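You operate a simulated robot arm through the tools that you are given. There is no shell and no other tool. Be economical: measure what you need, move in short steps, check, and stop when the job is done.

You are at the controls of a simulated two-armed robot. One attempt, no reset.

Task
Clear the number block, then stand the green, white, blue and red sample screws in holes one to four.
Fine: the first named goes in hole one, the last in hole four, each fully down. The stray screw goes on the steel plate.

Only the result counts: the job must be done as asked and must still hold three seconds after the hand-in. Knocking over, shifting, dropping, spilling or breaking anything else fails it.

Robot
Two 7-joint arms with two-finger grippers on one trunk that stands fixed in place. Base frame: the origin is at the foot of the trunk, x ahead of it, y to its left, z up. Units: mm, degrees, N and s.
The left shoulder is at [139, 216, 1027], the right one opposite. With the tool pointing down near the work surface each hand reaches from about 100 to 860 mm from the base axis, measured 20 degrees to its own side. Payload 3.18 kg a hand.
The TCP of each hand is the grasp point between the finger pads, 30 mm short of the fingertips. In the tool frame z runs along the fingers and y along their closing line. Largest opening 144 mm; the body of the gripper starts 103 mm behind the TCP.
Orientation is told as [roll, pitch, yaw] about the base's x, y, z axes, in that order, counted from this pose: with the fingers straight down and closing along the base's y, the tool's x points along the base's -x, its y along +y and its z along -z.

Tools
- The arms move only by the tool jog_arm. It takes "left_series", "right_series" or both (then of equal length, played together; a hand with none holds still); each is one flat list of numbers, 7 for each row, row after row: the shift along the tool's x, y, z in units of 25 mm (1.0 is 25 mm), then the turn, a rotation vector about the tool's x, y, z in units of 6 degrees (1.0 is 6 degrees), then the finger opening in mm, from 0 to 144. In form: [x, y, z, ax, ay, az, fingers, x, y, z, ax, ay, az, fingers, ...]. A call has 1 to 10 rows; each row shifts and turns the commanded pose from where the row before left it, along the tool's axes as they then stand. A call with a number of a shift or a turn outside -1 to 1 is refused whole. Each row takes 0.2 s and may step no farther than 50 mm and 8.6 degrees from the row before; otherwise, or with a gripper value out of range, the whole call is refused. A pose out of reach is approached as far as the arm can. The call stops where the force on the tool passes 40 N (or 10 N more than at its start, if that is more) or the arm is blocked; 0.2 s more then pass. The fingers move at their own pace and stop on an object; they squeeze with about 23 N. The grip force told is the motor's: it shows also when the fingers shut on nothing. Time passes only in rows, and 0.2 s behind the last, so rows that do not move let the fingers close. The reply holds the time, the measured pose of the TCP, the force on the tool along the base axes, the opening and the grip force, in the units named above and with some noise, with the torque about the TCP (base axes, N m) and any sound that the robot's microphone picked up.
- Cameras (640 x 400 px; columns grow to the right, rows downward): "scene" is now at [246.4, 81.9, 1247.1]; the picture's right is [0.75, -0.66, 0.00], its down [-0.17, -0.19, -0.97] and it looks along [0.64, 0.72, -0.26] (base axes); focal length 214 px, centre (320, 200). "left" rides on the left gripper at [77, -16, -143] in its tool frame; the picture's right is [0.21, 0.98, 0.00], its down [-0.84, 0.18, -0.51] and it looks along [-0.50, 0.11, 0.86] (tool axes); focal length 218 px, centre (320, 200). "right" rides on the right gripper at [76, 16, -143] in its tool frame; the picture's right is [-0.21, 0.98, 0.00], its down [-0.84, -0.18, -0.51] and it looks along [-0.50, -0.11, 0.86] (tool axes); focal length 218 px, centre (320, 200). There is no depth. A picture from a camera that has moved, and an enlarged one, comes with that camera's place and axes in the base frame and with its lens. The place of the scene camera against the robot may be out by one fixed shift of up to 18 mm in any direction.
- snapshot(camera): a new picture of that camera. The clock stands still meanwhile.
- slide_trunk(by): slides the trunk up (or, below 0, down) by that many mm; the arms and the scene camera ride with it, the base frame stays. It gives what a move gives, with no picture.
- head_to(pan, tilt): turns the head with the scene camera to pan (to the left, within 80 degrees either way) and tilt (down, from -29 to 69), counted from straight ahead of the robot. It gives what a move gives.
- close_up(camera, box): a new picture of the part [left, top, right, bottom] of that camera's present view, enlarged. The clock stands still meanwhile.
- finish_job(): hands the job in; it is judged then, once.

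Go step by step. Nothing tells you positions but the pictures and the camera data: compare them with the known pose of the tool, close in by small moves and look again before you grip or let go. The budget is 120 turns and 74 pictures, counting those below and the enlarged ones. Unless the task says otherwise, let go and move clear before handing in, and close with one line.

The tools are called as a command line: name --argument value ..., lists and objects as JSON in quotes. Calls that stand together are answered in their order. jog_arm: Moves the arms, as the interface text tells. Its arguments: {"type":"object","properties":{"left_series":{"type":"array","items":{"type":"number"}},"right_series":{"type":"array","items":{"type":"number"}}},"required":[]} The other tools are called the same way: slide_trunk (by) slides the trunk up or down; head_to (pan, tilt) turns the head that bears the scene camera; snapshot (camera) takes a picture; close_up (camera, box) takes an enlarged picture of a part of a camera's view; finish_job () hands the job in.

At the start:

```text
time: 0.0
left_eef_pos: [234.4, 249.5, 1181.8]
left_ee_rot: [-0.1, 0.1, 0.1]
left_wrist_force: [0.5, -0.4, -0.4]
left_torque: [0.0, -0.06, 0.01]
left_finger_gap: 143.9
left_finger_force: 0.1
right_eef_pos: [416.1, 47.3, 1188.5]
right_ee_rot: [0.0, 0.0, 0.0]
right_wrist_force: [0.9, 0.6, -0.1]
right_torque: [-0.02, -0.01, 0.0]
right_finger_gap: 144.1
right_finger_force: 0.0
trunk travel left (down, up): [-114.0, 255.0]
head pan, tilt: [48.5, 15.1]
```

scene: 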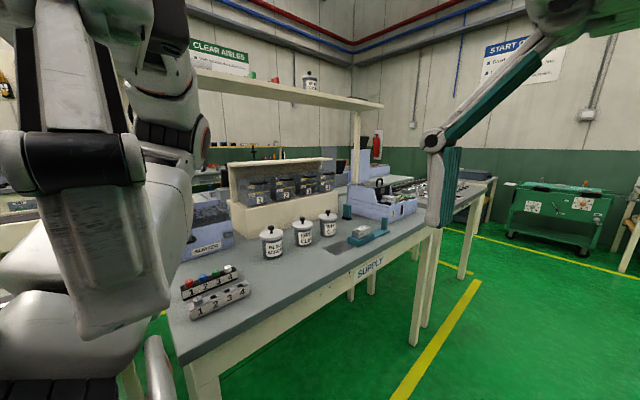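
right: 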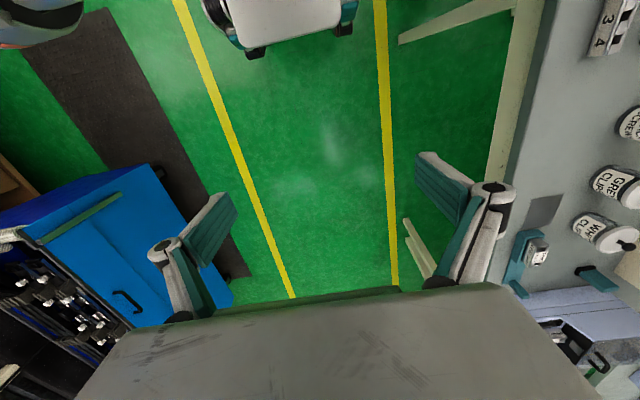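
left: 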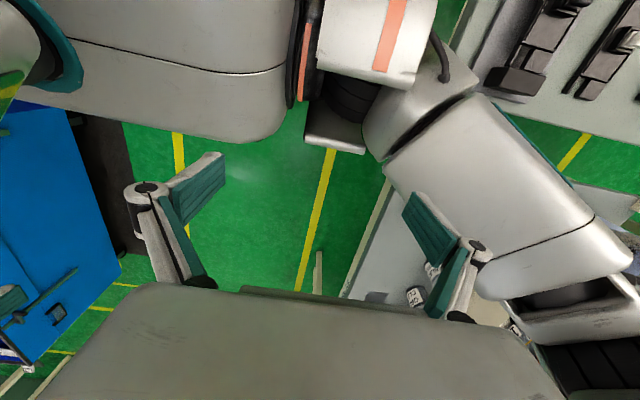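

I see two numbered blocks at the near end of the bench; the back one holds coloured screws. I'll enlarge that area and the rest of the bench for detail.

close_up --camera "scene" --box '[160, 240, 280, 330]'

close_up --camera "scene" --box '[220, 150, 430, 280]'

```text
4.44 times, centred on (220, 285) of scene
camera zoom: at [246.4, 81.9, 1247.1], right [0.75, -0.66, 0.0], down [-0.17, -0.19, -0.97], along [0.64, 0.72, -0.26], focal length 953 px, centre (764, -178)
```

zoom: 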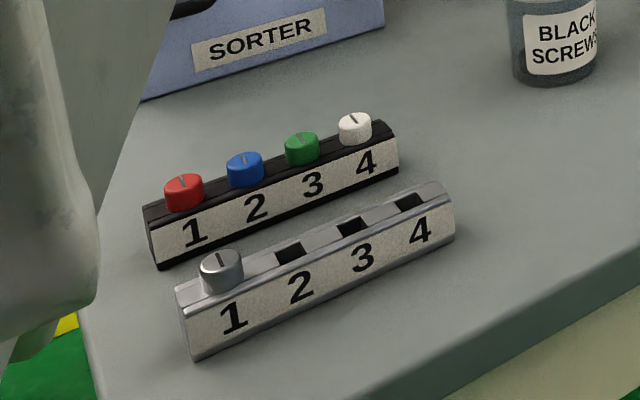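

```text
3.05 times, centred on (325, 215) of scene
camera zoom: at [246.4, 81.9, 1247.1], right [0.75, -0.66, 0.0], down [-0.17, -0.19, -0.97], along [0.64, 0.72, -0.26], focal length 654 px, centre (305, 154)
```

zoom: 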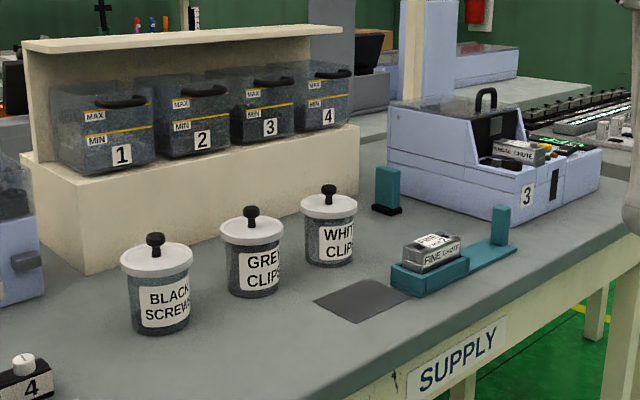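

I take the bench top at about z 885, the blocks near (300, 540) and a flat dark plate near (750, 545). I'll move the left hand out above the blocks to look down.

jog_arm --left_series '[0, 1, 0, 0, 0, 0, 144, 0, 1, 0, 0, 0, 0, 144, 0, 1, 0, 0, 0, 0, 144, 0, 1, 0, 0, 0, 0, 144, 0, 1, 0, 0, 0, 0, 144, 0, 1, 0, 0, 0, 0, 144, 0, 1, 0, 0, 0, 0, 144, 0, 1, 0, 0, 0, 0, 144]'

head_to --pan 50 --tilt 35

snapshot --camera "left"

snapshot --camera "scene"

```text
time: 1.8
left_eef_pos: [223.3, 325.5, 1112.0]
left_ee_rot: [-0.3, -0.2, 0.3]
left_wrist_force: [7.2, -8.2, 25.5]
left_torque: [-0.5, 0.15, 0.87]
left_finger_gap: 139.9
left_finger_force: 0.0
left hand out of reach, approached as far as the arm can: row 1, 2, 3, 4, 5, 6, 7, 8
right_eef_pos: [417.3, 48.0, 1189.1]
right_ee_rot: [0.0, -0.1, 0.0]
right_wrist_force: [0.5, 0.0, 0.0]
right_torque: [0.03, 0.0, 0.03]
right_finger_gap: 143.9
right_finger_force: 0.1
trunk travel left (down, up): [-114.0, 255.0]
head pan, tilt: [48.5, 15.1]
```

```text
time: 2.6
left_eef_pos: [224.0, 325.7, 1112.9]
left_ee_rot: [-0.3, -0.3, 0.2]
left_wrist_force: [22.0, -7.8, 23.7]
left_torque: [-0.13, -0.02, 1.46]
left_finger_gap: 140.0
left_finger_force: 0.1
right_eef_pos: [418.2, 46.3, 1188.0]
right_ee_rot: [-0.2, -0.1, -0.3]
right_wrist_force: [27.9, 23.9, -30.8]
right_torque: [-4.23, 1.33, -2.86]
right_finger_gap: 144.1
right_finger_force: 0.0
trunk travel left (down, up): [-114.0, 255.0]
head pan, tilt: [50.0, 35.0]
```

```text
68 pictures are left
camera left: at [147.4, 308.8, 1254.7], right [-0.21, 0.98, -0.01], down [0.84, 0.19, 0.51], along [0.5, 0.1, -0.86], focal length 218 px, centre (320, 200)
```

left: 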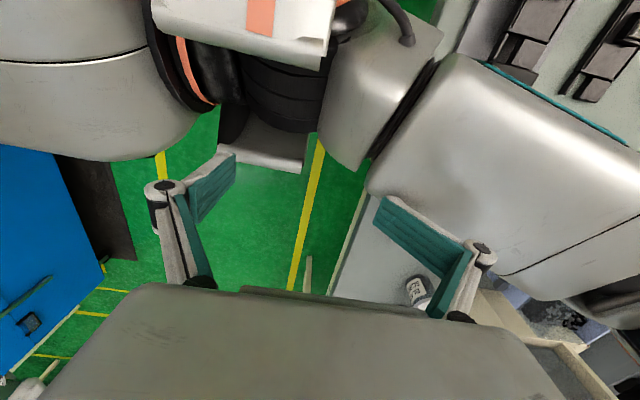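

```text
67 pictures are left
camera scene: at [245.7, 81.5, 1235.9], right [0.75, -0.66, 0.0], down [-0.25, -0.28, -0.93], along [0.61, 0.7, -0.37], focal length 214 px, centre (320, 200)
```

scene: 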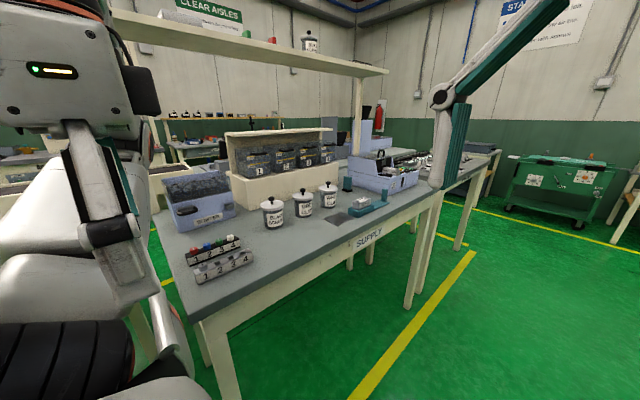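

The left hand was folded too close to its shoulder, and the head seems to press on the right arm. I'll move the right hand away to the right and bring the left hand forward.

jog_arm --right_series '[-0.4, -1, 0, 0, 0, 0, 144, -0.4, -1, 0, 0, 0, 0, 144, -0.4, -1, 0, 0, 0, 0, 144, -0.4, -1, 0, 0, 0, 0, 144, -0.4, -1, 0, 0, 0, 0, 144, 0, -1, 0, 0, 0, 0, 144, 0, -1, 0, 0, 0, 0, 144, 0, -1, 0, 0, 0, 0, 144, 0, -1, 0, 0, 0, 0, 144, 0, -1, 0, 0, 0, 0, 144]'

jog_arm --left_series '[-1, 0, 0, 0, 0, 0, 144, -1, 0, 0, 0, 0, 0, 144, -1, 0, 0, 0, 0, 0, 144, -1, 0, 0, 0, 0, 0, 144, -1, 0, 0, 0, 0, 0, 144, -1, 0, 0, 0, 0, 0, 144]'

snapshot --camera "scene"

```text
time: 2.9
left_eef_pos: [224.4, 325.0, 1113.6]
left_ee_rot: [-0.3, -0.2, 0.1]
left_wrist_force: [0.4, -2.6, 8.0]
left_torque: [0.33, 0.11, 0.26]
left_finger_gap: 139.9
left_finger_force: 0.0
right_eef_pos: [422.9, 42.9, 1183.5]
right_ee_rot: [-0.7, -0.1, -1.3]
right_wrist_force: [24.1, 35.8, -25.8]
right_torque: [-6.2, 1.27, -4.12]
right_finger_gap: 144.0
right_finger_force: 0.0
trunk travel left (down, up): [-114.0, 255.0]
head pan, tilt: [50.0, 35.0]
stopped in row 1 (right hand): the force on the tool passed its limit at 67 N (the readings are from after the stop); the commanded pose is now the measured one
```

```text
time: 4.3
left_eef_pos: [373.2, 314.8, 1106.8]
left_ee_rot: [-0.3, -0.2, 0.2]
left_wrist_force: [0.3, 0.1, 0.7]
left_torque: [0.0, 0.01, -0.01]
left_finger_gap: 143.8
left_finger_force: 0.0
left hand out of reach, approached as far as the arm can: row 4, 5, 6
right_eef_pos: [421.8, 39.9, 1186.9]
right_ee_rot: [-0.4, -0.1, -1.2]
right_wrist_force: [26.9, 38.4, -23.0]
right_torque: [-6.38, 1.8, -4.3]
right_finger_gap: 144.0
right_finger_force: 0.0
trunk travel left (down, up): [-114.0, 255.0]
head pan, tilt: [50.0, 35.0]
```

```text
66 pictures are left
camera scene: at [248.9, 79.0, 1235.0], right [0.72, -0.69, 0.0], down [-0.26, -0.28, -0.92], along [0.64, 0.67, -0.38], focal length 214 px, centre (320, 200)
```

scene: 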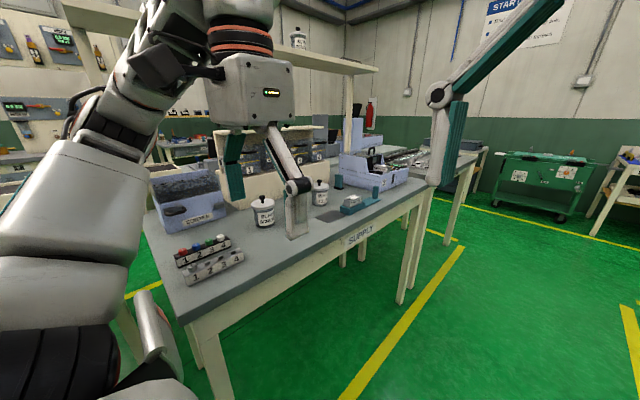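

The left hand now hangs clear above the bench. I'll tilt the head back to release the right arm, then move that arm off.

head_to --pan 48.5 --tilt 15

jog_arm --right_series '[-1, -0.3, 0, 0, 0, 0, 144, -1, -0.5, 0, 0, 0, 0, 144, -0.4, -1, 0, 0, 0, 0, 144, -0.4, -1, 0, 0, 0, 0, 144, -0.4, -1, 0, 0, 0, 0, 144, 0, -1, 0, 0, 0, 0, 144, 0, -1, 0, 0, 0, 0, 144, 0, -1, 0, 0, 0, 0, 144, 0, -1, 0, 0, 0, 0, 144, 0, -1, 0, 0, 0, 0, 144]'

```text
time: 5.2
left_eef_pos: [372.1, 315.9, 1106.0]
left_ee_rot: [-0.3, -0.3, 0.3]
left_wrist_force: [-0.1, 0.2, 0.2]
left_torque: [0.02, -0.01, 0.0]
left_finger_gap: 143.7
left_finger_force: 0.0
right_eef_pos: [419.7, 39.3, 1188.8]
right_ee_rot: [0.0, 0.1, -0.7]
right_wrist_force: [0.6, 0.0, -0.1]
right_torque: [0.0, 0.0, 0.0]
right_finger_gap: 143.8
right_finger_force: 0.0
trunk travel left (down, up): [-114.0, 255.0]
head pan, tilt: [48.5, 15.0]
```

```text
time: 7.4
left_eef_pos: [373.5, 316.6, 1106.8]
left_ee_rot: [-0.2, -0.2, 0.2]
left_wrist_force: [0.3, -0.4, 0.0]
left_torque: [0.03, 0.0, -0.01]
left_finger_gap: 144.1
left_finger_force: 0.1
right_eef_pos: [494.2, -178.0, 1181.9]
right_ee_rot: [-0.1, -0.1, -0.9]
right_wrist_force: [0.1, -0.5, 0.2]
right_torque: [0.01, 0.01, -0.02]
right_finger_gap: 144.0
right_finger_force: 0.0
right hand out of reach, approached as far as the arm can: row 10
trunk travel left (down, up): [-114.0, 255.0]
head pan, tilt: [48.5, 15.0]
```

The right arm is clear. Now the left hand goes out over the blocks and the head tilts down.

jog_arm --left_series '[0, 1, 0, 0, 0, 0, 144, 0, 1, 0, 0, 0, 0, 144, 0, 1, 0, 0, 0, 0, 144, 0, 1, 0, 0, 0, 0, 144, 0, 1, 0, 0, 0, 0, 144]'

head_to --pan 55 --tilt 40

snapshot --camera "left"

snapshot --camera "scene"

```text
time: 8.6
left_eef_pos: [358.9, 348.5, 1054.9]
left_ee_rot: [-0.4, -0.1, 0.3]
left_wrist_force: [-0.1, -0.2, 0.4]
left_torque: [-0.04, -0.02, 0.01]
left_finger_gap: 144.0
left_finger_force: 0.0
left hand out of reach, approached as far as the arm can: row 1, 2, 3, 4, 5
right_eef_pos: [493.1, -176.9, 1182.8]
right_ee_rot: [0.0, -0.1, -0.9]
right_wrist_force: [0.3, -0.3, -0.5]
right_torque: [-0.01, -0.01, -0.02]
right_finger_gap: 144.0
right_finger_force: 0.1
trunk travel left (down, up): [-114.0, 255.0]
head pan, tilt: [48.5, 15.0]
```

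```text
time: 9.5
left_eef_pos: [359.9, 348.2, 1054.8]
left_ee_rot: [-0.3, -0.2, 0.3]
left_wrist_force: [-0.1, 0.5, 0.0]
left_torque: [0.01, 0.02, 0.02]
left_finger_gap: 144.0
left_finger_force: 0.1
right_eef_pos: [492.8, -177.2, 1183.4]
right_ee_rot: [-0.2, -0.1, -0.9]
right_wrist_force: [-1.6, 0.4, -0.1]
right_torque: [-0.02, 0.01, 0.03]
right_finger_gap: 143.7
right_finger_force: 0.0
trunk travel left (down, up): [-114.0, 255.0]
head pan, tilt: [55.0, 40.0]
```

```text
65 pictures are left
camera left: at [283.8, 332.3, 1196.7], right [-0.21, 0.98, -0.01], down [0.84, 0.19, 0.51], along [0.5, 0.1, -0.86], focal length 218 px, centre (320, 200)
```

left: 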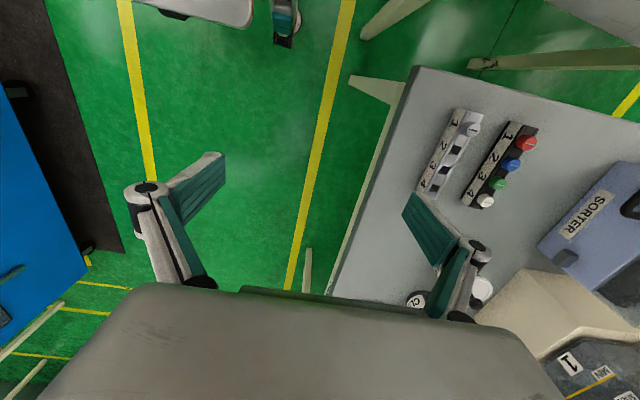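

```text
64 pictures are left
camera scene: at [233.3, 81.6, 1207.7], right [0.82, -0.57, 0.0], down [-0.37, -0.53, -0.77], along [0.44, 0.63, -0.64], focal length 214 px, centre (320, 200)
```

scene: 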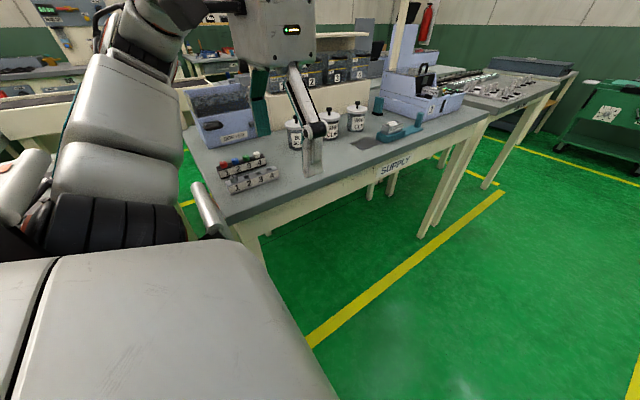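

I place the stray near (302, 505), red near (303, 570), white near (382, 570), with head tops near z 950; the rows run along x. The arm seems limited at this height, so I'll raise the trunk for a better workspace and then lower and reach out.

slide_trunk --by 120

jog_arm --left_series '[0, 0, 1, 0, 0, 0, 144, 0, 0, 1, 0, 0, 0, 144, 0, 0.5, 1, 0, 0, 0, 144, 0, 1, 0, 0, 0, 0, 144, 0, 1, 0, 0, 0, 0, 144, 0, 1, 0, 0, 0, 0, 144]'

```text
time: 11.0
left_eef_pos: [361.3, 348.0, 1174.7]
left_ee_rot: [-0.2, 0.0, 0.2]
left_wrist_force: [0.6, -0.3, -0.4]
left_torque: [-0.01, 0.04, -0.01]
left_finger_gap: 144.2
left_finger_force: 0.1
right_eef_pos: [376.7, -175.9, 1403.3]
right_ee_rot: [0.2, -16.6, -1.0]
right_wrist_force: [0.2, 0.1, -1.3]
right_torque: [-0.01, 0.01, -0.01]
right_finger_gap: 143.8
right_finger_force: 0.1
trunk travel left (down, up): [-234.0, 135.0]
head pan, tilt: [55.0, 40.0]
```

```text
time: 12.4
left_eef_pos: [359.8, 394.8, 1087.9]
left_ee_rot: [-0.3, -0.2, 0.3]
left_wrist_force: [-0.9, 0.0, -0.1]
left_torque: [0.01, 0.04, 0.01]
left_finger_gap: 143.9
left_finger_force: 0.2
left hand out of reach, approached as far as the arm can: row 5, 6
right_eef_pos: [377.0, -176.8, 1403.9]
right_ee_rot: [0.2, -16.9, -1.1]
right_wrist_force: [0.9, 0.0, -0.2]
right_torque: [0.02, 0.0, 0.02]
right_finger_gap: 144.0
right_finger_force: 0.0
trunk travel left (down, up): [-234.0, 135.0]
head pan, tilt: [55.0, 40.0]
```

It still limits sideways at this height; lower is likely easier, so I'll go down more and try y again.

jog_arm --left_series '[0, 0, 1, 0, 0, 0, 144, 0, 0, 1, 0, 0, 0, 144, 0, 1, 0, 0, 0, 0, 144, 0, 1, 0, 0, 0, 0, 144, 0, 1, 0, 0, 0, 0, 144]'

```text
time: 13.6
left_eef_pos: [366.1, 417.7, 1030.1]
left_ee_rot: [-0.1, -0.2, 0.3]
left_wrist_force: [-0.3, 0.3, 0.5]
left_torque: [-0.01, 0.01, -0.02]
left_finger_gap: 143.9
left_finger_force: 0.0
left hand out of reach, approached as far as the arm can: row 3, 4, 5
right_eef_pos: [375.9, -176.3, 1404.0]
right_ee_rot: [0.2, -16.9, -1.1]
right_wrist_force: [-0.5, 1.0, 0.7]
right_torque: [0.01, -0.01, -0.03]
right_finger_gap: 144.0
right_finger_force: 0.0
trunk travel left (down, up): [-234.0, 135.0]
head pan, tilt: [55.0, 40.0]
```

Likely a wrist joint limit rather than distance; I'll turn the hand (yaw left) and see if y frees up.

jog_arm --left_series '[0, 0, 0, 0, 0, -1, 144, 0, 0, 0, 0, 0, -1, 144, 0, 0, 0, 0, 0, -1, 144, 0, 0, 0, 0, 0, -1, 144, 0, 0, 0, 0, 0, -1, 144, 0.5, 0.87, 0, 0, 0, 0, 144, 0.5, 0.87, 0, 0, 0, 0, 144]'

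snapshot --camera "scene"

```text
time: 15.2
left_eef_pos: [322.8, 441.3, 1030.2]
left_ee_rot: [-0.3, 0.0, 30.3]
left_wrist_force: [0.3, 0.3, 0.4]
left_torque: [-0.05, -0.05, -0.01]
left_finger_gap: 143.9
left_finger_force: 0.0
right_eef_pos: [376.4, -176.4, 1404.7]
right_ee_rot: [0.2, -16.9, -1.0]
right_wrist_force: [0.1, -0.3, -0.4]
right_torque: [-0.03, -0.03, 0.03]
right_finger_gap: 143.8
right_finger_force: 0.0
trunk travel left (down, up): [-234.0, 135.0]
head pan, tilt: [55.0, 40.0]
```

```text
63 pictures are left
camera scene: at [121.1, 81.6, 1341.6], right [0.82, -0.57, 0.0], down [-0.37, -0.53, -0.77], along [0.44, 0.63, -0.64], focal length 214 px, centre (320, 200)
```

scene: 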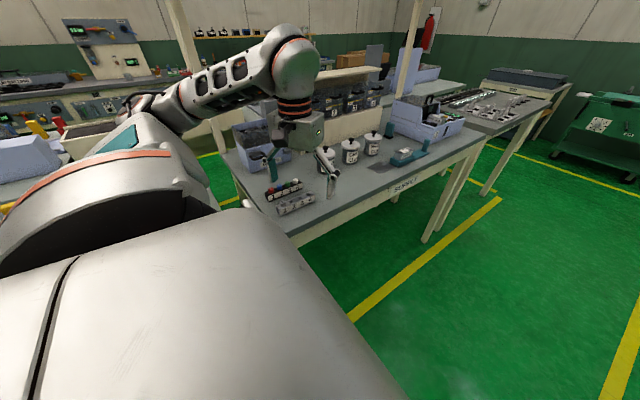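

Yaw frees the motion. Now further out in +y, then look through the hand camera.

jog_arm --left_series '[-0.5, 0.87, 0, 0, 0, 0, 144, -0.5, 0.87, 0, 0, 0, 0, 144, -0.5, 0.87, 0, 0, 0, 0, 144]'

snapshot --camera "left"

```text
time: 16.0
left_eef_pos: [321.4, 516.5, 1029.6]
left_ee_rot: [-0.4, -0.1, 30.2]
left_wrist_force: [0.0, 0.0, 0.3]
left_torque: [-0.03, -0.02, -0.01]
left_finger_gap: 144.1
left_finger_force: 0.1
right_eef_pos: [374.8, -176.8, 1405.2]
right_ee_rot: [0.2, -16.9, -1.1]
right_wrist_force: [0.4, -0.4, 0.5]
right_torque: [-0.02, 0.0, -0.01]
right_finger_gap: 144.1
right_finger_force: 0.0
trunk travel left (down, up): [-234.0, 135.0]
head pan, tilt: [55.0, 40.0]
```

```text
62 pictures are left
camera left: at [264.2, 464.7, 1171.1], right [-0.67, 0.74, -0.01], down [0.64, 0.58, 0.51], along [0.38, 0.34, -0.86], focal length 218 px, centre (320, 200)
```

left: 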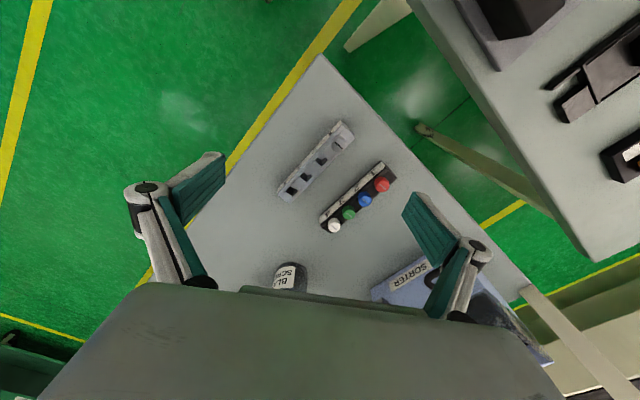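

Good view of both blocks; I'll enlarge it.

close_up --camera "left" --box '[256, 110, 416, 250]'

```text
2.86 times, centred on (336, 180) of left
camera zoom: at [264.2, 464.7, 1171.1], right [-0.67, 0.74, -0.01], down [0.64, 0.58, 0.51], along [0.38, 0.34, -0.86], focal length 624 px, centre (274, 257)
```

zoom: 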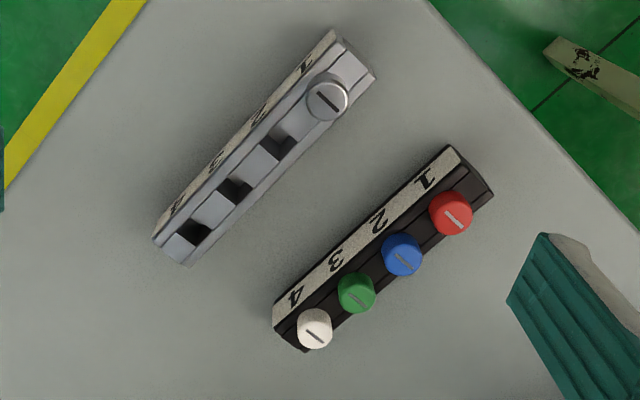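

Stray head ≈ (306, 532), samples at y ≈ 613 with x ≈ 306/337/367/398, holes 2–4 at y ≈ 534, x ≈ 339/370/401, head tops around z 910. I'll go above the stray with the fingers at 60 mm and look again.

jog_arm --left_series '[0.22, 0.85, 0, 0, 0, 0, 60, 0, 0, 0.9, 0, 0, 0, 60, 0, 0, 0.9, 0, 0, 0, 60, 0, 0, 0.6, 0, 0, 0, 60]'

snapshot --camera "left"

```text
time: 17.0
left_eef_pos: [306.5, 530.9, 969.8]
left_ee_rot: [-0.4, -0.1, 30.2]
left_wrist_force: [-0.5, -0.7, -0.8]
left_torque: [-0.01, 0.01, 0.0]
left_finger_gap: 60.0
left_finger_force: 0.1
right_eef_pos: [376.3, -175.9, 1404.3]
right_ee_rot: [0.3, -16.9, -1.0]
right_wrist_force: [-0.2, -0.5, -0.4]
right_torque: [-0.05, 0.04, 0.04]
right_finger_gap: 144.3
right_finger_force: 0.0
trunk travel left (down, up): [-234.0, 135.0]
head pan, tilt: [55.0, 40.0]
```

```text
60 pictures are left
camera left: at [249.6, 479.5, 1111.1], right [-0.67, 0.74, -0.01], down [0.64, 0.58, 0.51], along [0.38, 0.34, -0.86], focal length 218 px, centre (320, 200)
```

left: 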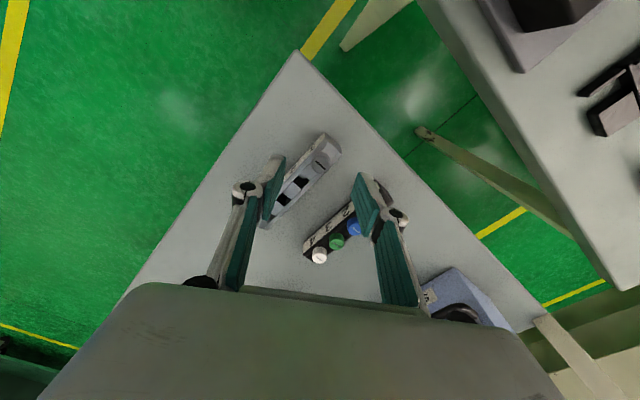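

close_up --camera "left" --box '[240, 120, 400, 220]'

```text
4.00 times, centred on (320, 170) of left
camera zoom: at [249.6, 479.5, 1111.1], right [-0.67, 0.74, -0.01], down [0.64, 0.58, 0.51], along [0.38, 0.34, -0.86], focal length 873 px, centre (320, 320)
```

zoom: 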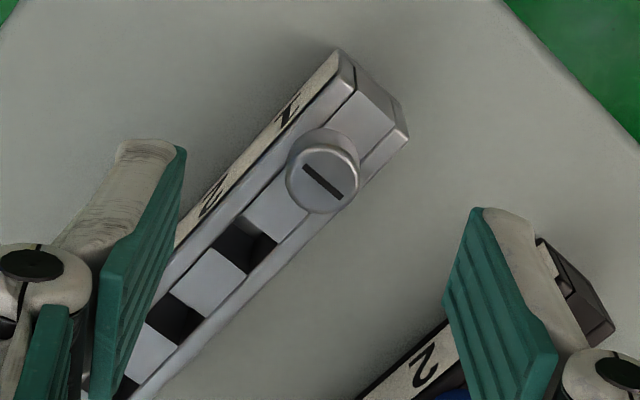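

The stray sits right below the grasp point. I'll descend about 34 mm with 44 mm opening and look before closing.

jog_arm --left_series '[-0.03, 0.02, 0, 0, 0, 0, 44, 0, 0, 0.5, 0, 0, 0, 44, 0, 0, 0.5, 0, 0, 0, 44, 0, 0, 0.36, 0, 0, 0, 44]'

close_up --camera "left" --box '[240, 120, 400, 220]'

```text
time: 18.0
left_eef_pos: [307.6, 532.5, 936.4]
left_ee_rot: [-0.3, -0.3, 30.2]
left_wrist_force: [0.0, -2.0, 13.7]
left_torque: [-0.22, -0.3, -0.15]
left_finger_gap: 45.8
left_finger_force: 0.9
right_eef_pos: [375.3, -178.5, 1404.8]
right_ee_rot: [0.4, -16.8, -1.0]
right_wrist_force: [-0.2, 0.3, 0.1]
right_torque: [-0.01, -0.05, 0.0]
right_finger_gap: 144.1
right_finger_force: 0.0
trunk travel left (down, up): [-234.0, 135.0]
head pan, tilt: [55.0, 40.0]
```

```text
4.00 times, centred on (320, 170) of left
camera zoom: at [249.5, 479.7, 1078.4], right [-0.67, 0.74, -0.01], down [0.63, 0.58, 0.51], along [0.38, 0.34, -0.86], focal length 873 px, centre (320, 320)
```

zoom: 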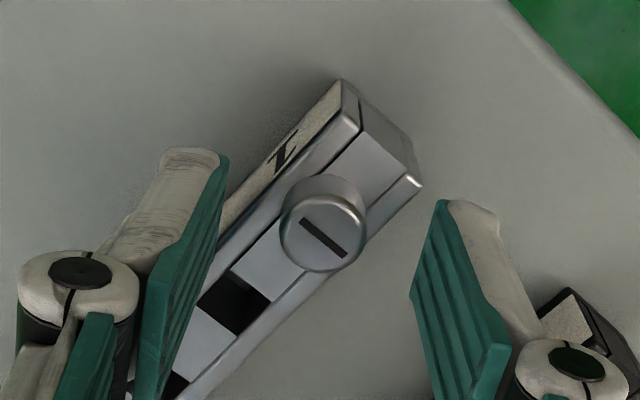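

The tips touch the block's edge slightly (13 N), and the head lies centred between the fingers. I'll rise 4 mm and close.

jog_arm --left_series '[0, 0, -0.16, 0, 0, 0, 44, 0, 0, 0, 0, 0, 0, 10, 0, 0, 0, 0, 0, 0, 10]'

close_up --camera "left" --box '[240, 120, 400, 220]'

```text
time: 18.8
left_eef_pos: [307.3, 533.2, 939.7]
left_ee_rot: [-0.3, -0.1, 30.1]
left_wrist_force: [-0.5, 0.4, 0.8]
left_torque: [-0.02, -0.01, -0.01]
left_finger_gap: 16.0
left_finger_force: 23.0
right_eef_pos: [375.6, -176.3, 1404.7]
right_ee_rot: [0.1, -16.8, -1.0]
right_wrist_force: [-0.2, 0.9, 0.1]
right_torque: [-0.02, 0.0, 0.01]
right_finger_gap: 144.2
right_finger_force: 0.1
trunk travel left (down, up): [-234.0, 135.0]
head pan, tilt: [55.0, 40.0]
```

```text
4.00 times, centred on (320, 170) of left
camera zoom: at [249.7, 480.7, 1081.1], right [-0.67, 0.74, -0.01], down [0.64, 0.58, 0.51], along [0.38, 0.34, -0.86], focal length 873 px, centre (320, 320)
```

zoom: 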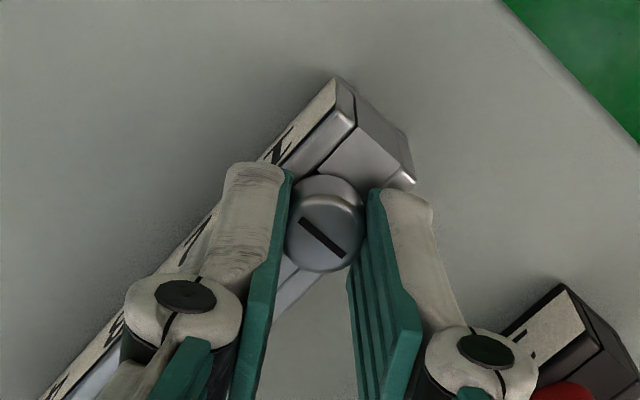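

Gripped on the head (gap 16 mm, no side force). Lift straight up 75 mm and check the screw.

jog_arm --left_series '[0, 0, -0.3, 0, 0, 0, 10, 0, 0, -0.6, 0, 0, 0, 10, 0, 0, -0.8, 0, 0, 0, 10, 0, 0, -0.8, 0, 0, 0, 10, 0, 0, -0.8, 0, 0, 0, 10]'

snapshot --camera "left"

snapshot --camera "scene"

```text
time: 20.0
left_eef_pos: [307.2, 534.5, 1021.9]
left_ee_rot: [-0.4, -0.1, 30.2]
left_wrist_force: [0.6, -0.2, 0.2]
left_torque: [0.01, -0.01, -0.02]
left_finger_gap: 16.2
left_finger_force: 22.9
right_eef_pos: [374.3, -176.4, 1404.4]
right_ee_rot: [0.2, -16.9, -1.0]
right_wrist_force: [0.2, -0.7, -1.3]
right_torque: [0.0, 0.0, 0.01]
right_finger_gap: 143.8
right_finger_force: 0.0
trunk travel left (down, up): [-234.0, 135.0]
head pan, tilt: [55.0, 40.0]
```

```text
56 pictures are left
camera left: at [249.8, 480.7, 1163.7], right [-0.67, 0.74, -0.01], down [0.64, 0.58, 0.51], along [0.38, 0.34, -0.86], focal length 218 px, centre (320, 200)
```

left: 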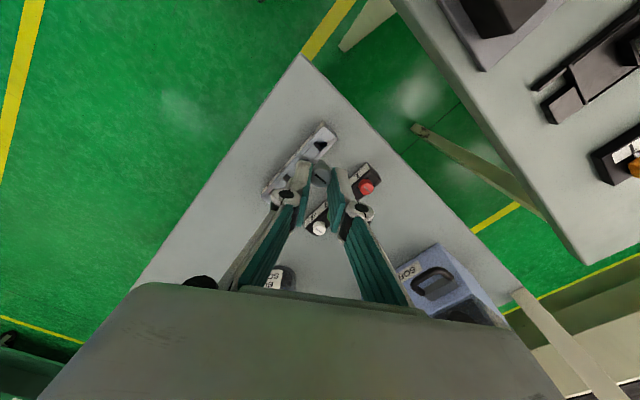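

```text
55 pictures are left
camera scene: at [121.3, 81.2, 1341.6], right [0.82, -0.57, 0.0], down [-0.37, -0.53, -0.77], along [0.44, 0.63, -0.64], focal length 214 px, centre (320, 200)
```

scene: 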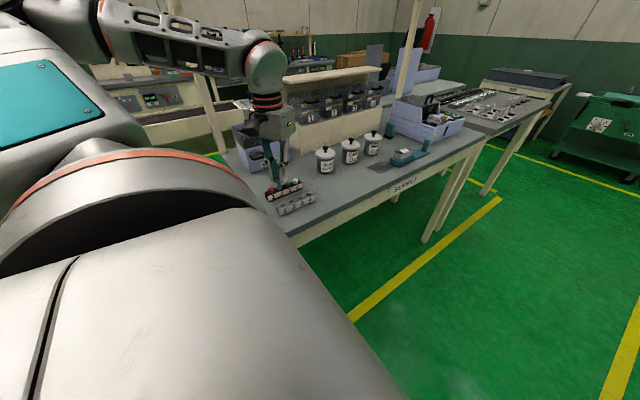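

The stray is out and held. I'll enlarge the plate, jars and chute to plan the carry.

close_up --camera "scene" --box '[300, 115, 440, 205]'

close_up --camera "scene" --box '[250, 110, 330, 220]'

```text
4.44 times, centred on (370, 160) of scene
camera zoom: at [121.3, 81.2, 1341.6], right [0.82, -0.57, 0.0], down [-0.37, -0.53, -0.77], along [0.44, 0.63, -0.64], focal length 953 px, centre (98, 378)
```

zoom: 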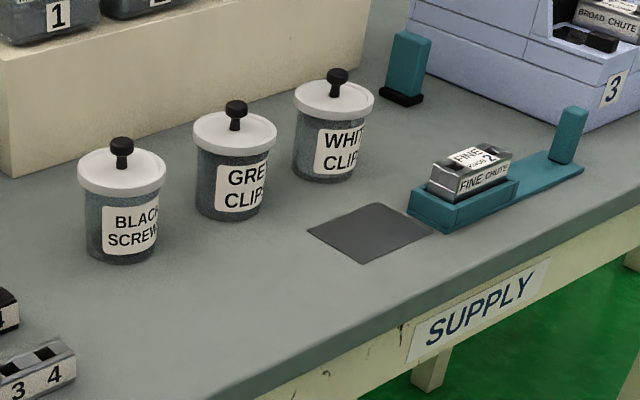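

```text
3.64 times, centred on (290, 165) of scene
camera zoom: at [121.3, 81.2, 1341.6], right [0.82, -0.57, 0.0], down [-0.37, -0.53, -0.77], along [0.44, 0.63, -0.64], focal length 780 px, centre (429, 327)
```

zoom: 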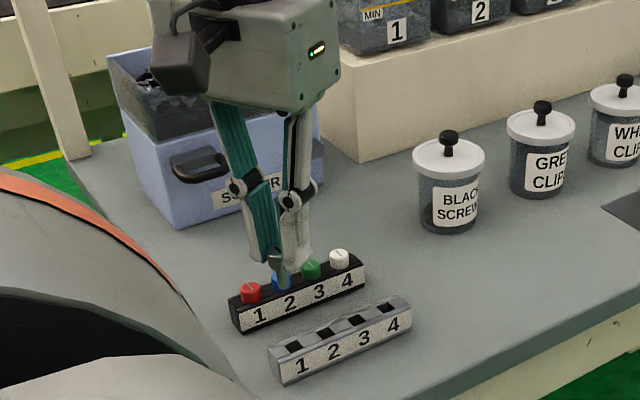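

The plate spans roughly x 725–818, y 518–588, z ≈ 870, and the jars stand behind it at y ≈ 645. I'll lift more and carry along y ≈ 510 toward it.

jog_arm --left_series '[0, 0, -0.8, 0, 0, 0, 10, 0, 0, -0.8, 0, 0, 0, 10, -0.95, -0.7, 0, 0, 0, 0, 10, -0.95, -0.7, 0, 0, 0, 0, 10, -0.95, -0.7, 0, 0, 0, 0, 10, -0.95, -0.7, 0, 0, 0, 0, 10, -0.95, -0.7, 0, 0, 0, 0, 10, -0.95, -0.7, 0, 0, 0, 0, 10, -0.95, -0.7, 0, 0, 0, 0, 10, -0.95, -0.7, 0, 0, 0, 0, 10]'

snapshot --camera "scene"

snapshot --camera "left"

```text
time: 22.2
left_eef_pos: [545.2, 508.2, 1061.6]
left_ee_rot: [-0.3, -0.1, 30.2]
left_wrist_force: [-0.1, 0.1, -0.2]
left_torque: [0.06, 0.02, -0.03]
left_finger_gap: 16.3
left_finger_force: 23.3
right_eef_pos: [377.3, -175.9, 1403.5]
right_ee_rot: [0.3, -16.9, -1.1]
right_wrist_force: [0.7, -0.4, -0.3]
right_torque: [0.04, 0.05, -0.02]
right_finger_gap: 143.9
right_finger_force: 0.0
trunk travel left (down, up): [-234.0, 135.0]
head pan, tilt: [55.0, 40.0]
```

```text
52 pictures are left
camera scene: at [122.3, 81.4, 1341.3], right [0.82, -0.57, 0.0], down [-0.37, -0.53, -0.77], along [0.44, 0.63, -0.64], focal length 214 px, centre (320, 200)
```

scene: 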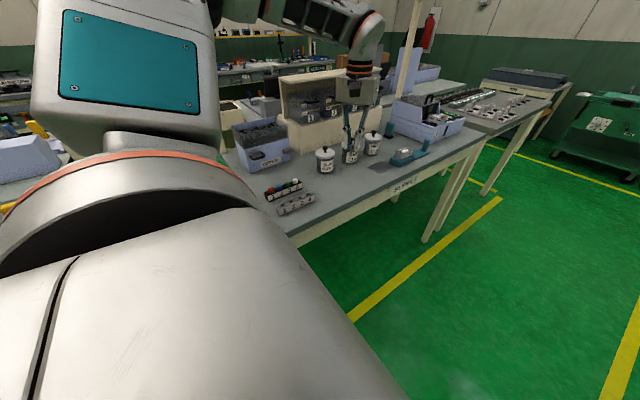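

```text
51 pictures are left
camera left: at [487.0, 455.9, 1204.0], right [-0.67, 0.74, 0.0], down [0.64, 0.58, 0.51], along [0.38, 0.34, -0.86], focal length 218 px, centre (320, 200)
```

left: 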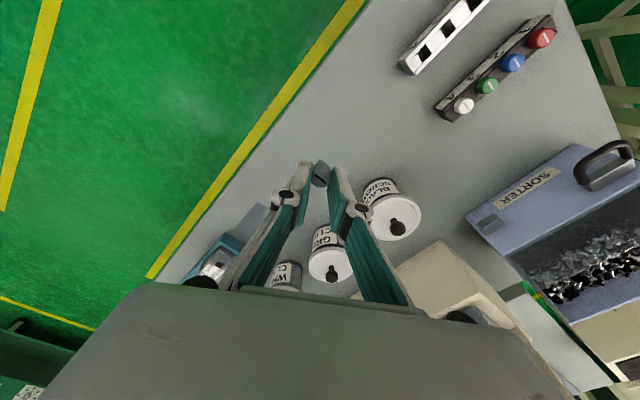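

The plate is visible ahead of the hand. Continue 112 mm in +x, then lean the fingers outward 36°.

jog_arm --left_series '[-0.95, -0.6, 0, 0, 0, 0, 10, -0.95, -0.6, 0, 0, 0, 0, 10, -0.95, -0.6, 0, 0, 0, 0, 10, -0.95, -0.6, 0, 0, 0, 0, 10, 0, 0, 0, 0, -1, 0, 10, 0, 0, 0, 0, -1, 0, 10, 0, 0, 0, 0, -1, 0, 10, 0, 0, 0, 0, -1, 0, 10, 0, 0, 0, 0, -1, 0, 10, 0, 0, 0, 0, -1, 0, 10]'

snapshot --camera "left"

snapshot --camera "scene"

```text
time: 24.4
left_eef_pos: [607.8, 504.4, 1063.8]
left_ee_rot: [-0.4, -36.1, 30.4]
left_wrist_force: [0.4, 0.3, 0.6]
left_torque: [0.0, 0.0, 0.0]
left_finger_gap: 16.0
left_finger_force: 22.6
left hand out of reach, approached as far as the arm can: row 3, 4
right_eef_pos: [374.2, -178.0, 1404.4]
right_ee_rot: [0.2, -17.0, -0.9]
right_wrist_force: [-0.3, -0.6, -0.2]
right_torque: [0.01, -0.02, 0.07]
right_finger_gap: 144.1
right_finger_force: 0.0
trunk travel left (down, up): [-234.0, 135.0]
head pan, tilt: [55.0, 40.0]
```

```text
50 pictures are left
camera left: at [489.8, 418.2, 1132.5], right [-0.64, 0.76, -0.13], down [0.24, 0.35, 0.91], along [0.73, 0.55, -0.4], focal length 218 px, centre (320, 200)
```

left: 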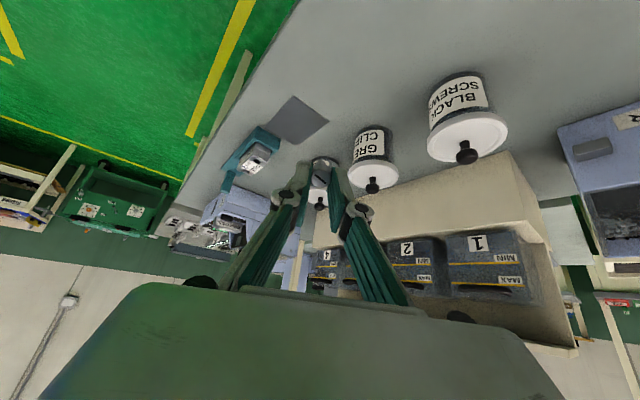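

```text
49 pictures are left
camera scene: at [121.2, 81.2, 1341.6], right [0.82, -0.57, 0.0], down [-0.37, -0.53, -0.77], along [0.44, 0.63, -0.64], focal length 214 px, centre (320, 200)
```

scene: 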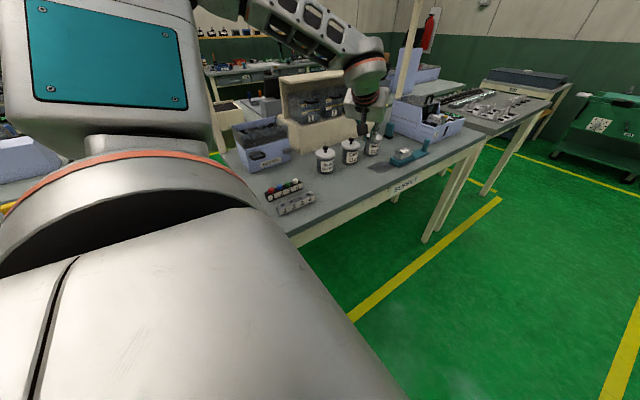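

From this view the plate spans about x 712–795, y 502–582 with its centre near (752, 542). Leaning works, so I'll advance diagonally down toward it, staying about 50 mm above.

jog_arm --left_series '[-0.3, -0.32, 0.95, 0, 0, 0, 10, -0.3, -0.32, 0.95, 0, 0, 0, 10, -0.3, -0.32, 0.95, 0, 0, 0, 10, -0.3, -0.32, 0.95, 0, 0, 0, 10, -0.3, -0.32, 0.95, 0, 0, 0, 10]'

snapshot --camera "left"

close_up --camera "scene" --box '[300, 75, 460, 205]'

```text
time: 25.6
left_eef_pos: [714.2, 520.7, 987.8]
left_ee_rot: [-0.4, -36.0, 30.4]
left_wrist_force: [0.0, 0.2, -0.3]
left_torque: [-0.01, 0.01, 0.05]
left_finger_gap: 16.0
left_finger_force: 22.9
right_eef_pos: [376.5, -176.4, 1404.3]
right_ee_rot: [0.2, -16.7, -1.1]
right_wrist_force: [0.0, 0.1, -0.5]
right_torque: [-0.02, 0.0, -0.02]
right_finger_gap: 143.9
right_finger_force: 0.0
trunk travel left (down, up): [-234.0, 135.0]
head pan, tilt: [55.0, 40.0]
```

```text
48 pictures are left
camera left: at [598.8, 433.3, 1057.4], right [-0.64, 0.76, -0.13], down [0.24, 0.35, 0.9], along [0.73, 0.55, -0.41], focal length 218 px, centre (320, 200)
```

left: 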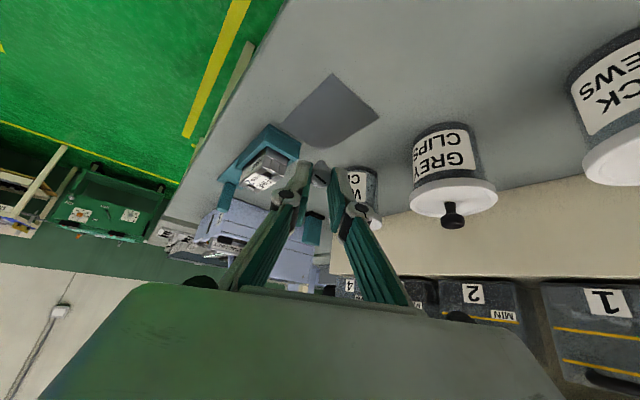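

```text
3.08 times, centred on (380, 140) of scene
camera zoom: at [122.4, 81.6, 1341.3], right [0.82, -0.57, 0.0], down [-0.37, -0.53, -0.77], along [0.44, 0.63, -0.64], focal length 660 px, centre (135, 385)
```

zoom: 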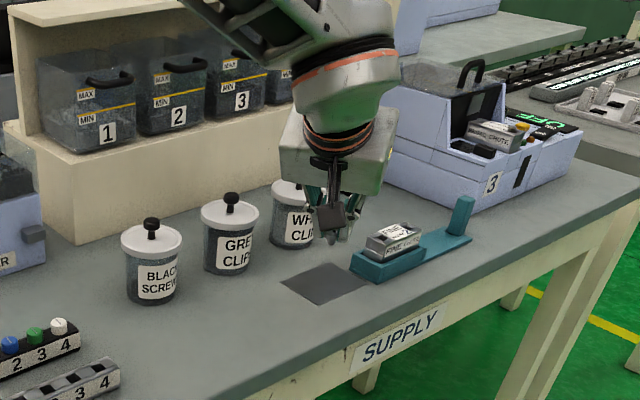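

The plate is about x 709–804, y 511–583, z ≈ 875. I'll lean 12° more so the screw lies nearly flat when released, and look at the screw's length.

jog_arm --left_series '[0, 0, 0, 0, -1, 0, 10, 0, 0, 0, 0, -1, 0, 10]'

close_up --camera "scene" --box '[350, 110, 430, 170]'

close_up --camera "left" --box '[220, 80, 420, 220]'

```text
time: 26.2
left_eef_pos: [716.0, 520.9, 988.8]
left_ee_rot: [-0.5, -48.1, 30.6]
left_wrist_force: [0.4, -0.3, -0.1]
left_torque: [0.01, -0.02, -0.03]
left_finger_gap: 16.1
left_finger_force: 22.8
right_eef_pos: [375.5, -176.0, 1404.1]
right_ee_rot: [0.2, -17.0, -1.0]
right_wrist_force: [-0.2, 0.3, -0.3]
right_torque: [0.01, -0.01, 0.0]
right_finger_gap: 143.9
right_finger_force: 0.1
trunk travel left (down, up): [-234.0, 135.0]
head pan, tilt: [55.0, 40.0]
```

```text
6.67 times, centred on (390, 140) of scene
camera zoom: at [121.3, 81.7, 1341.5], right [0.82, -0.57, 0.0], down [-0.37, -0.53, -0.77], along [0.44, 0.63, -0.64], focal length 1430 px, centre (-147, 600)
```

zoom: 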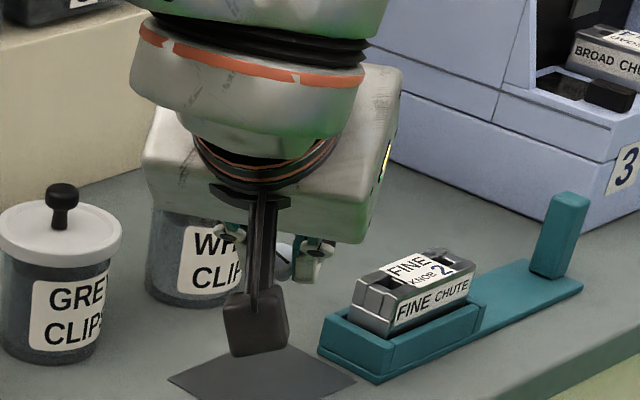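

```text
2.86 times, centred on (320, 150) of left
camera zoom: at [587.7, 427.7, 1026.4], right [-0.61, 0.77, -0.16], down [0.07, 0.25, 0.96], along [0.79, 0.58, -0.21], focal length 624 px, centre (320, 343)
```

zoom: 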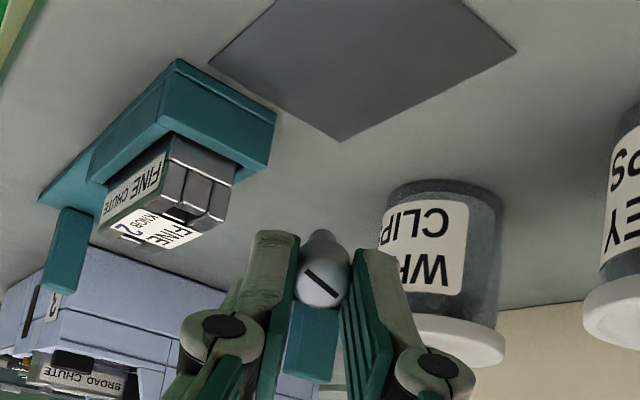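

The screw's tip is about 65 mm beyond the TCP; touch-down would be at TCP z ≈ 922. I'll lower to ≈ 932 and check.

jog_arm --left_series '[0.5, 0.06, 0.57, 0, 0, 0, 10, 0.5, 0.06, 0.57, 0, 0, 0, 10, 0.5, 0.06, 0.57, 0, 0, 0, 10]'

snapshot --camera "left"

close_up --camera "scene" --box '[350, 120, 430, 180]'

```text
time: 27.0
left_eef_pos: [719.9, 526.5, 931.9]
left_ee_rot: [-0.5, -48.0, 30.6]
left_wrist_force: [-0.2, -0.4, -0.7]
left_torque: [-0.02, -0.01, 0.03]
left_finger_gap: 16.1
left_finger_force: 22.4
right_eef_pos: [376.4, -175.4, 1403.1]
right_ee_rot: [0.2, -16.8, -1.0]
right_wrist_force: [0.1, 0.5, -0.4]
right_torque: [-0.02, -0.02, -0.01]
right_finger_gap: 144.0
right_finger_force: 0.1
trunk travel left (down, up): [-234.0, 135.0]
head pan, tilt: [55.0, 40.0]
```

```text
44 pictures are left
camera left: at [592.4, 435.0, 969.8], right [-0.61, 0.77, -0.16], down [0.07, 0.25, 0.96], along [0.79, 0.58, -0.21], focal length 218 px, centre (320, 200)
```

left: 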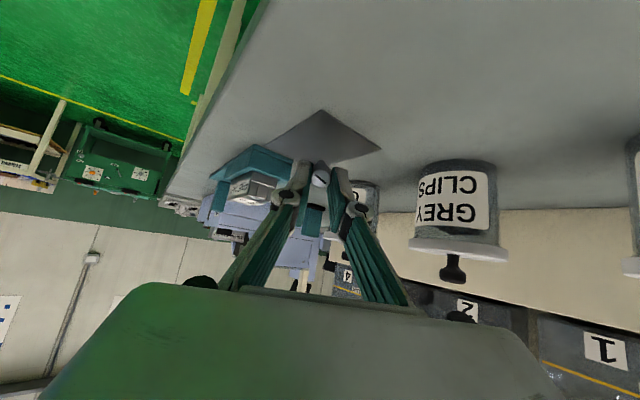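

```text
6.67 times, centred on (390, 150) of scene
camera zoom: at [122.0, 82.0, 1341.4], right [0.82, -0.57, 0.0], down [-0.37, -0.53, -0.77], along [0.44, 0.63, -0.64], focal length 1430 px, centre (-147, 533)
```

zoom: 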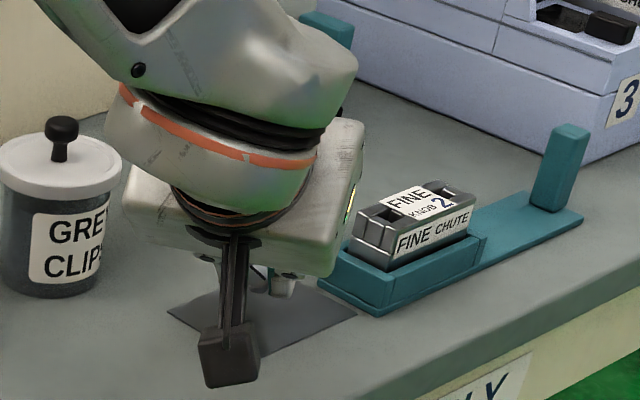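

Above the plate, near its middle. I'll lower in 3 mm steps to feel for the touch.

jog_arm --left_series '[0.089, 0, 0.08, 0, 0, 0, 10, 0.089, 0, 0.08, 0, 0, 0, 10, 0.06, 0, 0.053, 0, 0, 0, 10]'

close_up --camera "left" --box '[270, 100, 390, 220]'

```text
time: 27.8
left_eef_pos: [717.8, 528.4, 922.7]
left_ee_rot: [-0.5, -47.9, 30.7]
left_wrist_force: [0.2, 0.0, 0.1]
left_torque: [0.03, -0.03, 0.0]
left_finger_gap: 16.0
left_finger_force: 22.6
right_eef_pos: [375.9, -176.3, 1405.4]
right_ee_rot: [0.2, -16.8, -1.0]
right_wrist_force: [-0.2, 0.6, -0.2]
right_torque: [-0.02, 0.02, 0.01]
right_finger_gap: 143.9
right_finger_force: 0.1
trunk travel left (down, up): [-234.0, 135.0]
head pan, tilt: [55.0, 40.0]
```

```text
3.33 times, centred on (330, 160) of left
camera zoom: at [591.6, 435.1, 962.3], right [-0.61, 0.77, -0.16], down [0.07, 0.25, 0.96], along [0.79, 0.58, -0.21], focal length 728 px, centre (287, 333)
```

zoom: 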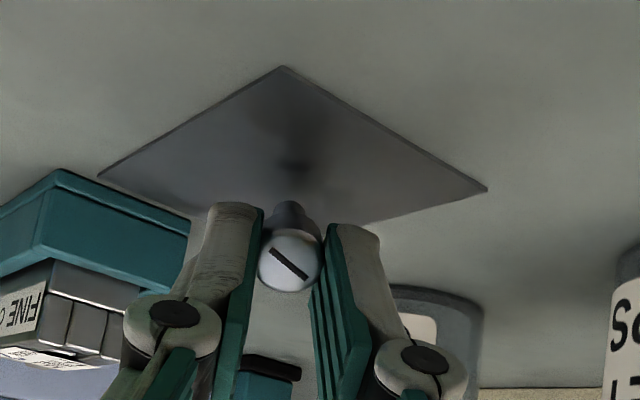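

The shadow shows about 9 mm still to go. Continue down in 3 mm steps.

jog_arm --left_series '[0.089, 0, 0.08, 0, 0, 0, 10, 0.089, 0, 0.08, 0, 0, 0, 10]'

close_up --camera "left" --box '[270, 100, 390, 220]'

```text
time: 28.4
left_eef_pos: [718.3, 528.7, 921.1]
left_ee_rot: [-0.6, -48.2, 30.6]
left_wrist_force: [-0.3, 0.2, 7.7]
left_torque: [0.19, -0.21, 0.05]
left_finger_gap: 16.2
left_finger_force: 23.1
right_eef_pos: [373.7, -176.8, 1404.6]
right_ee_rot: [0.2, -16.9, -1.0]
right_wrist_force: [-0.2, -0.3, -0.8]
right_torque: [0.0, 0.03, 0.04]
right_finger_gap: 144.0
right_finger_force: 0.1
trunk travel left (down, up): [-234.0, 135.0]
head pan, tilt: [55.0, 40.0]
```

```text
3.33 times, centred on (330, 160) of left
camera zoom: at [591.4, 434.9, 958.5], right [-0.61, 0.77, -0.16], down [0.06, 0.25, 0.97], along [0.79, 0.58, -0.2], focal length 728 px, centre (287, 333)
```

zoom: 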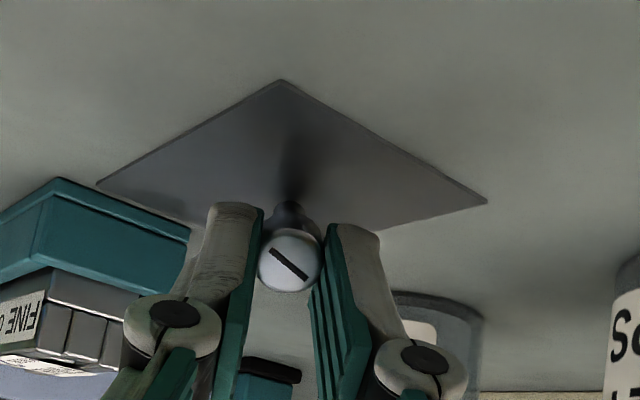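

Touched (8 N). I'll lean 12° flatter and lower again, so it only settles a few mm at release.

jog_arm --left_series '[0, 0, 0, 0, -1, 0, 10, 0, 0, 0, 0, -1, 0, 10, 0.104, 0, 0.06, 0, 0, 0, 10, 0.104, 0, 0.06, 0, 0, 0, 10, 0.069, 0, 0.04, 0, 0, 0, 10]'

close_up --camera "left" --box '[270, 120, 390, 220]'

close_up --camera "scene" --box '[350, 120, 430, 180]'

```text
time: 29.6
left_eef_pos: [717.8, 527.1, 915.1]
left_ee_rot: [-0.7, -57.4, 30.9]
left_wrist_force: [0.2, 1.7, 15.5]
left_torque: [0.38, -0.55, 0.05]
left_finger_gap: 16.3
left_finger_force: 23.3
left hand out of reach, approached as far as the arm can: row 2
right_eef_pos: [373.6, -177.7, 1404.8]
right_ee_rot: [0.1, -17.1, -1.1]
right_wrist_force: [1.3, 0.1, 0.3]
right_torque: [0.02, 0.0, 0.0]
right_finger_gap: 144.0
right_finger_force: 0.0
trunk travel left (down, up): [-234.0, 135.0]
head pan, tilt: [55.0, 40.0]
```

```text
4.00 times, centred on (330, 170) of left
camera zoom: at [587.7, 432.0, 926.6], right [-0.59, 0.79, -0.18], down [-0.07, 0.17, 0.98], along [0.81, 0.59, -0.05], focal length 873 px, centre (280, 320)
```

zoom: 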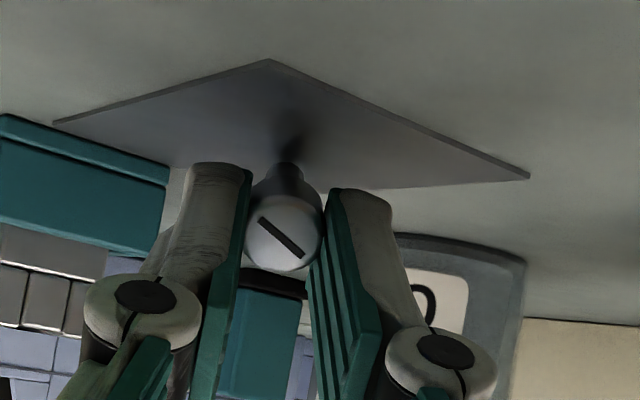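

```text
6.67 times, centred on (390, 150) of scene
camera zoom: at [119.8, 80.7, 1342.0], right [0.82, -0.57, 0.0], down [-0.37, -0.53, -0.77], along [0.44, 0.63, -0.64], focal length 1430 px, centre (-147, 533)
```

zoom: 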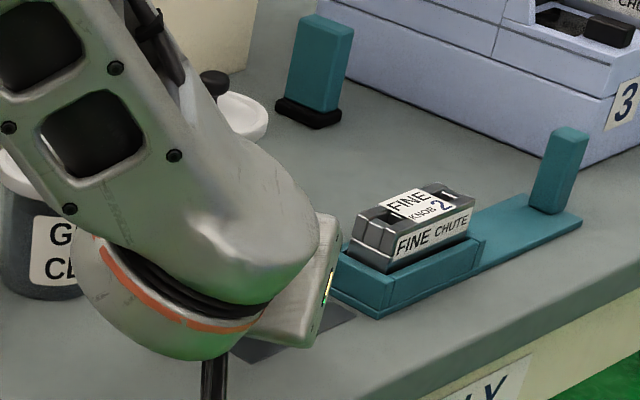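

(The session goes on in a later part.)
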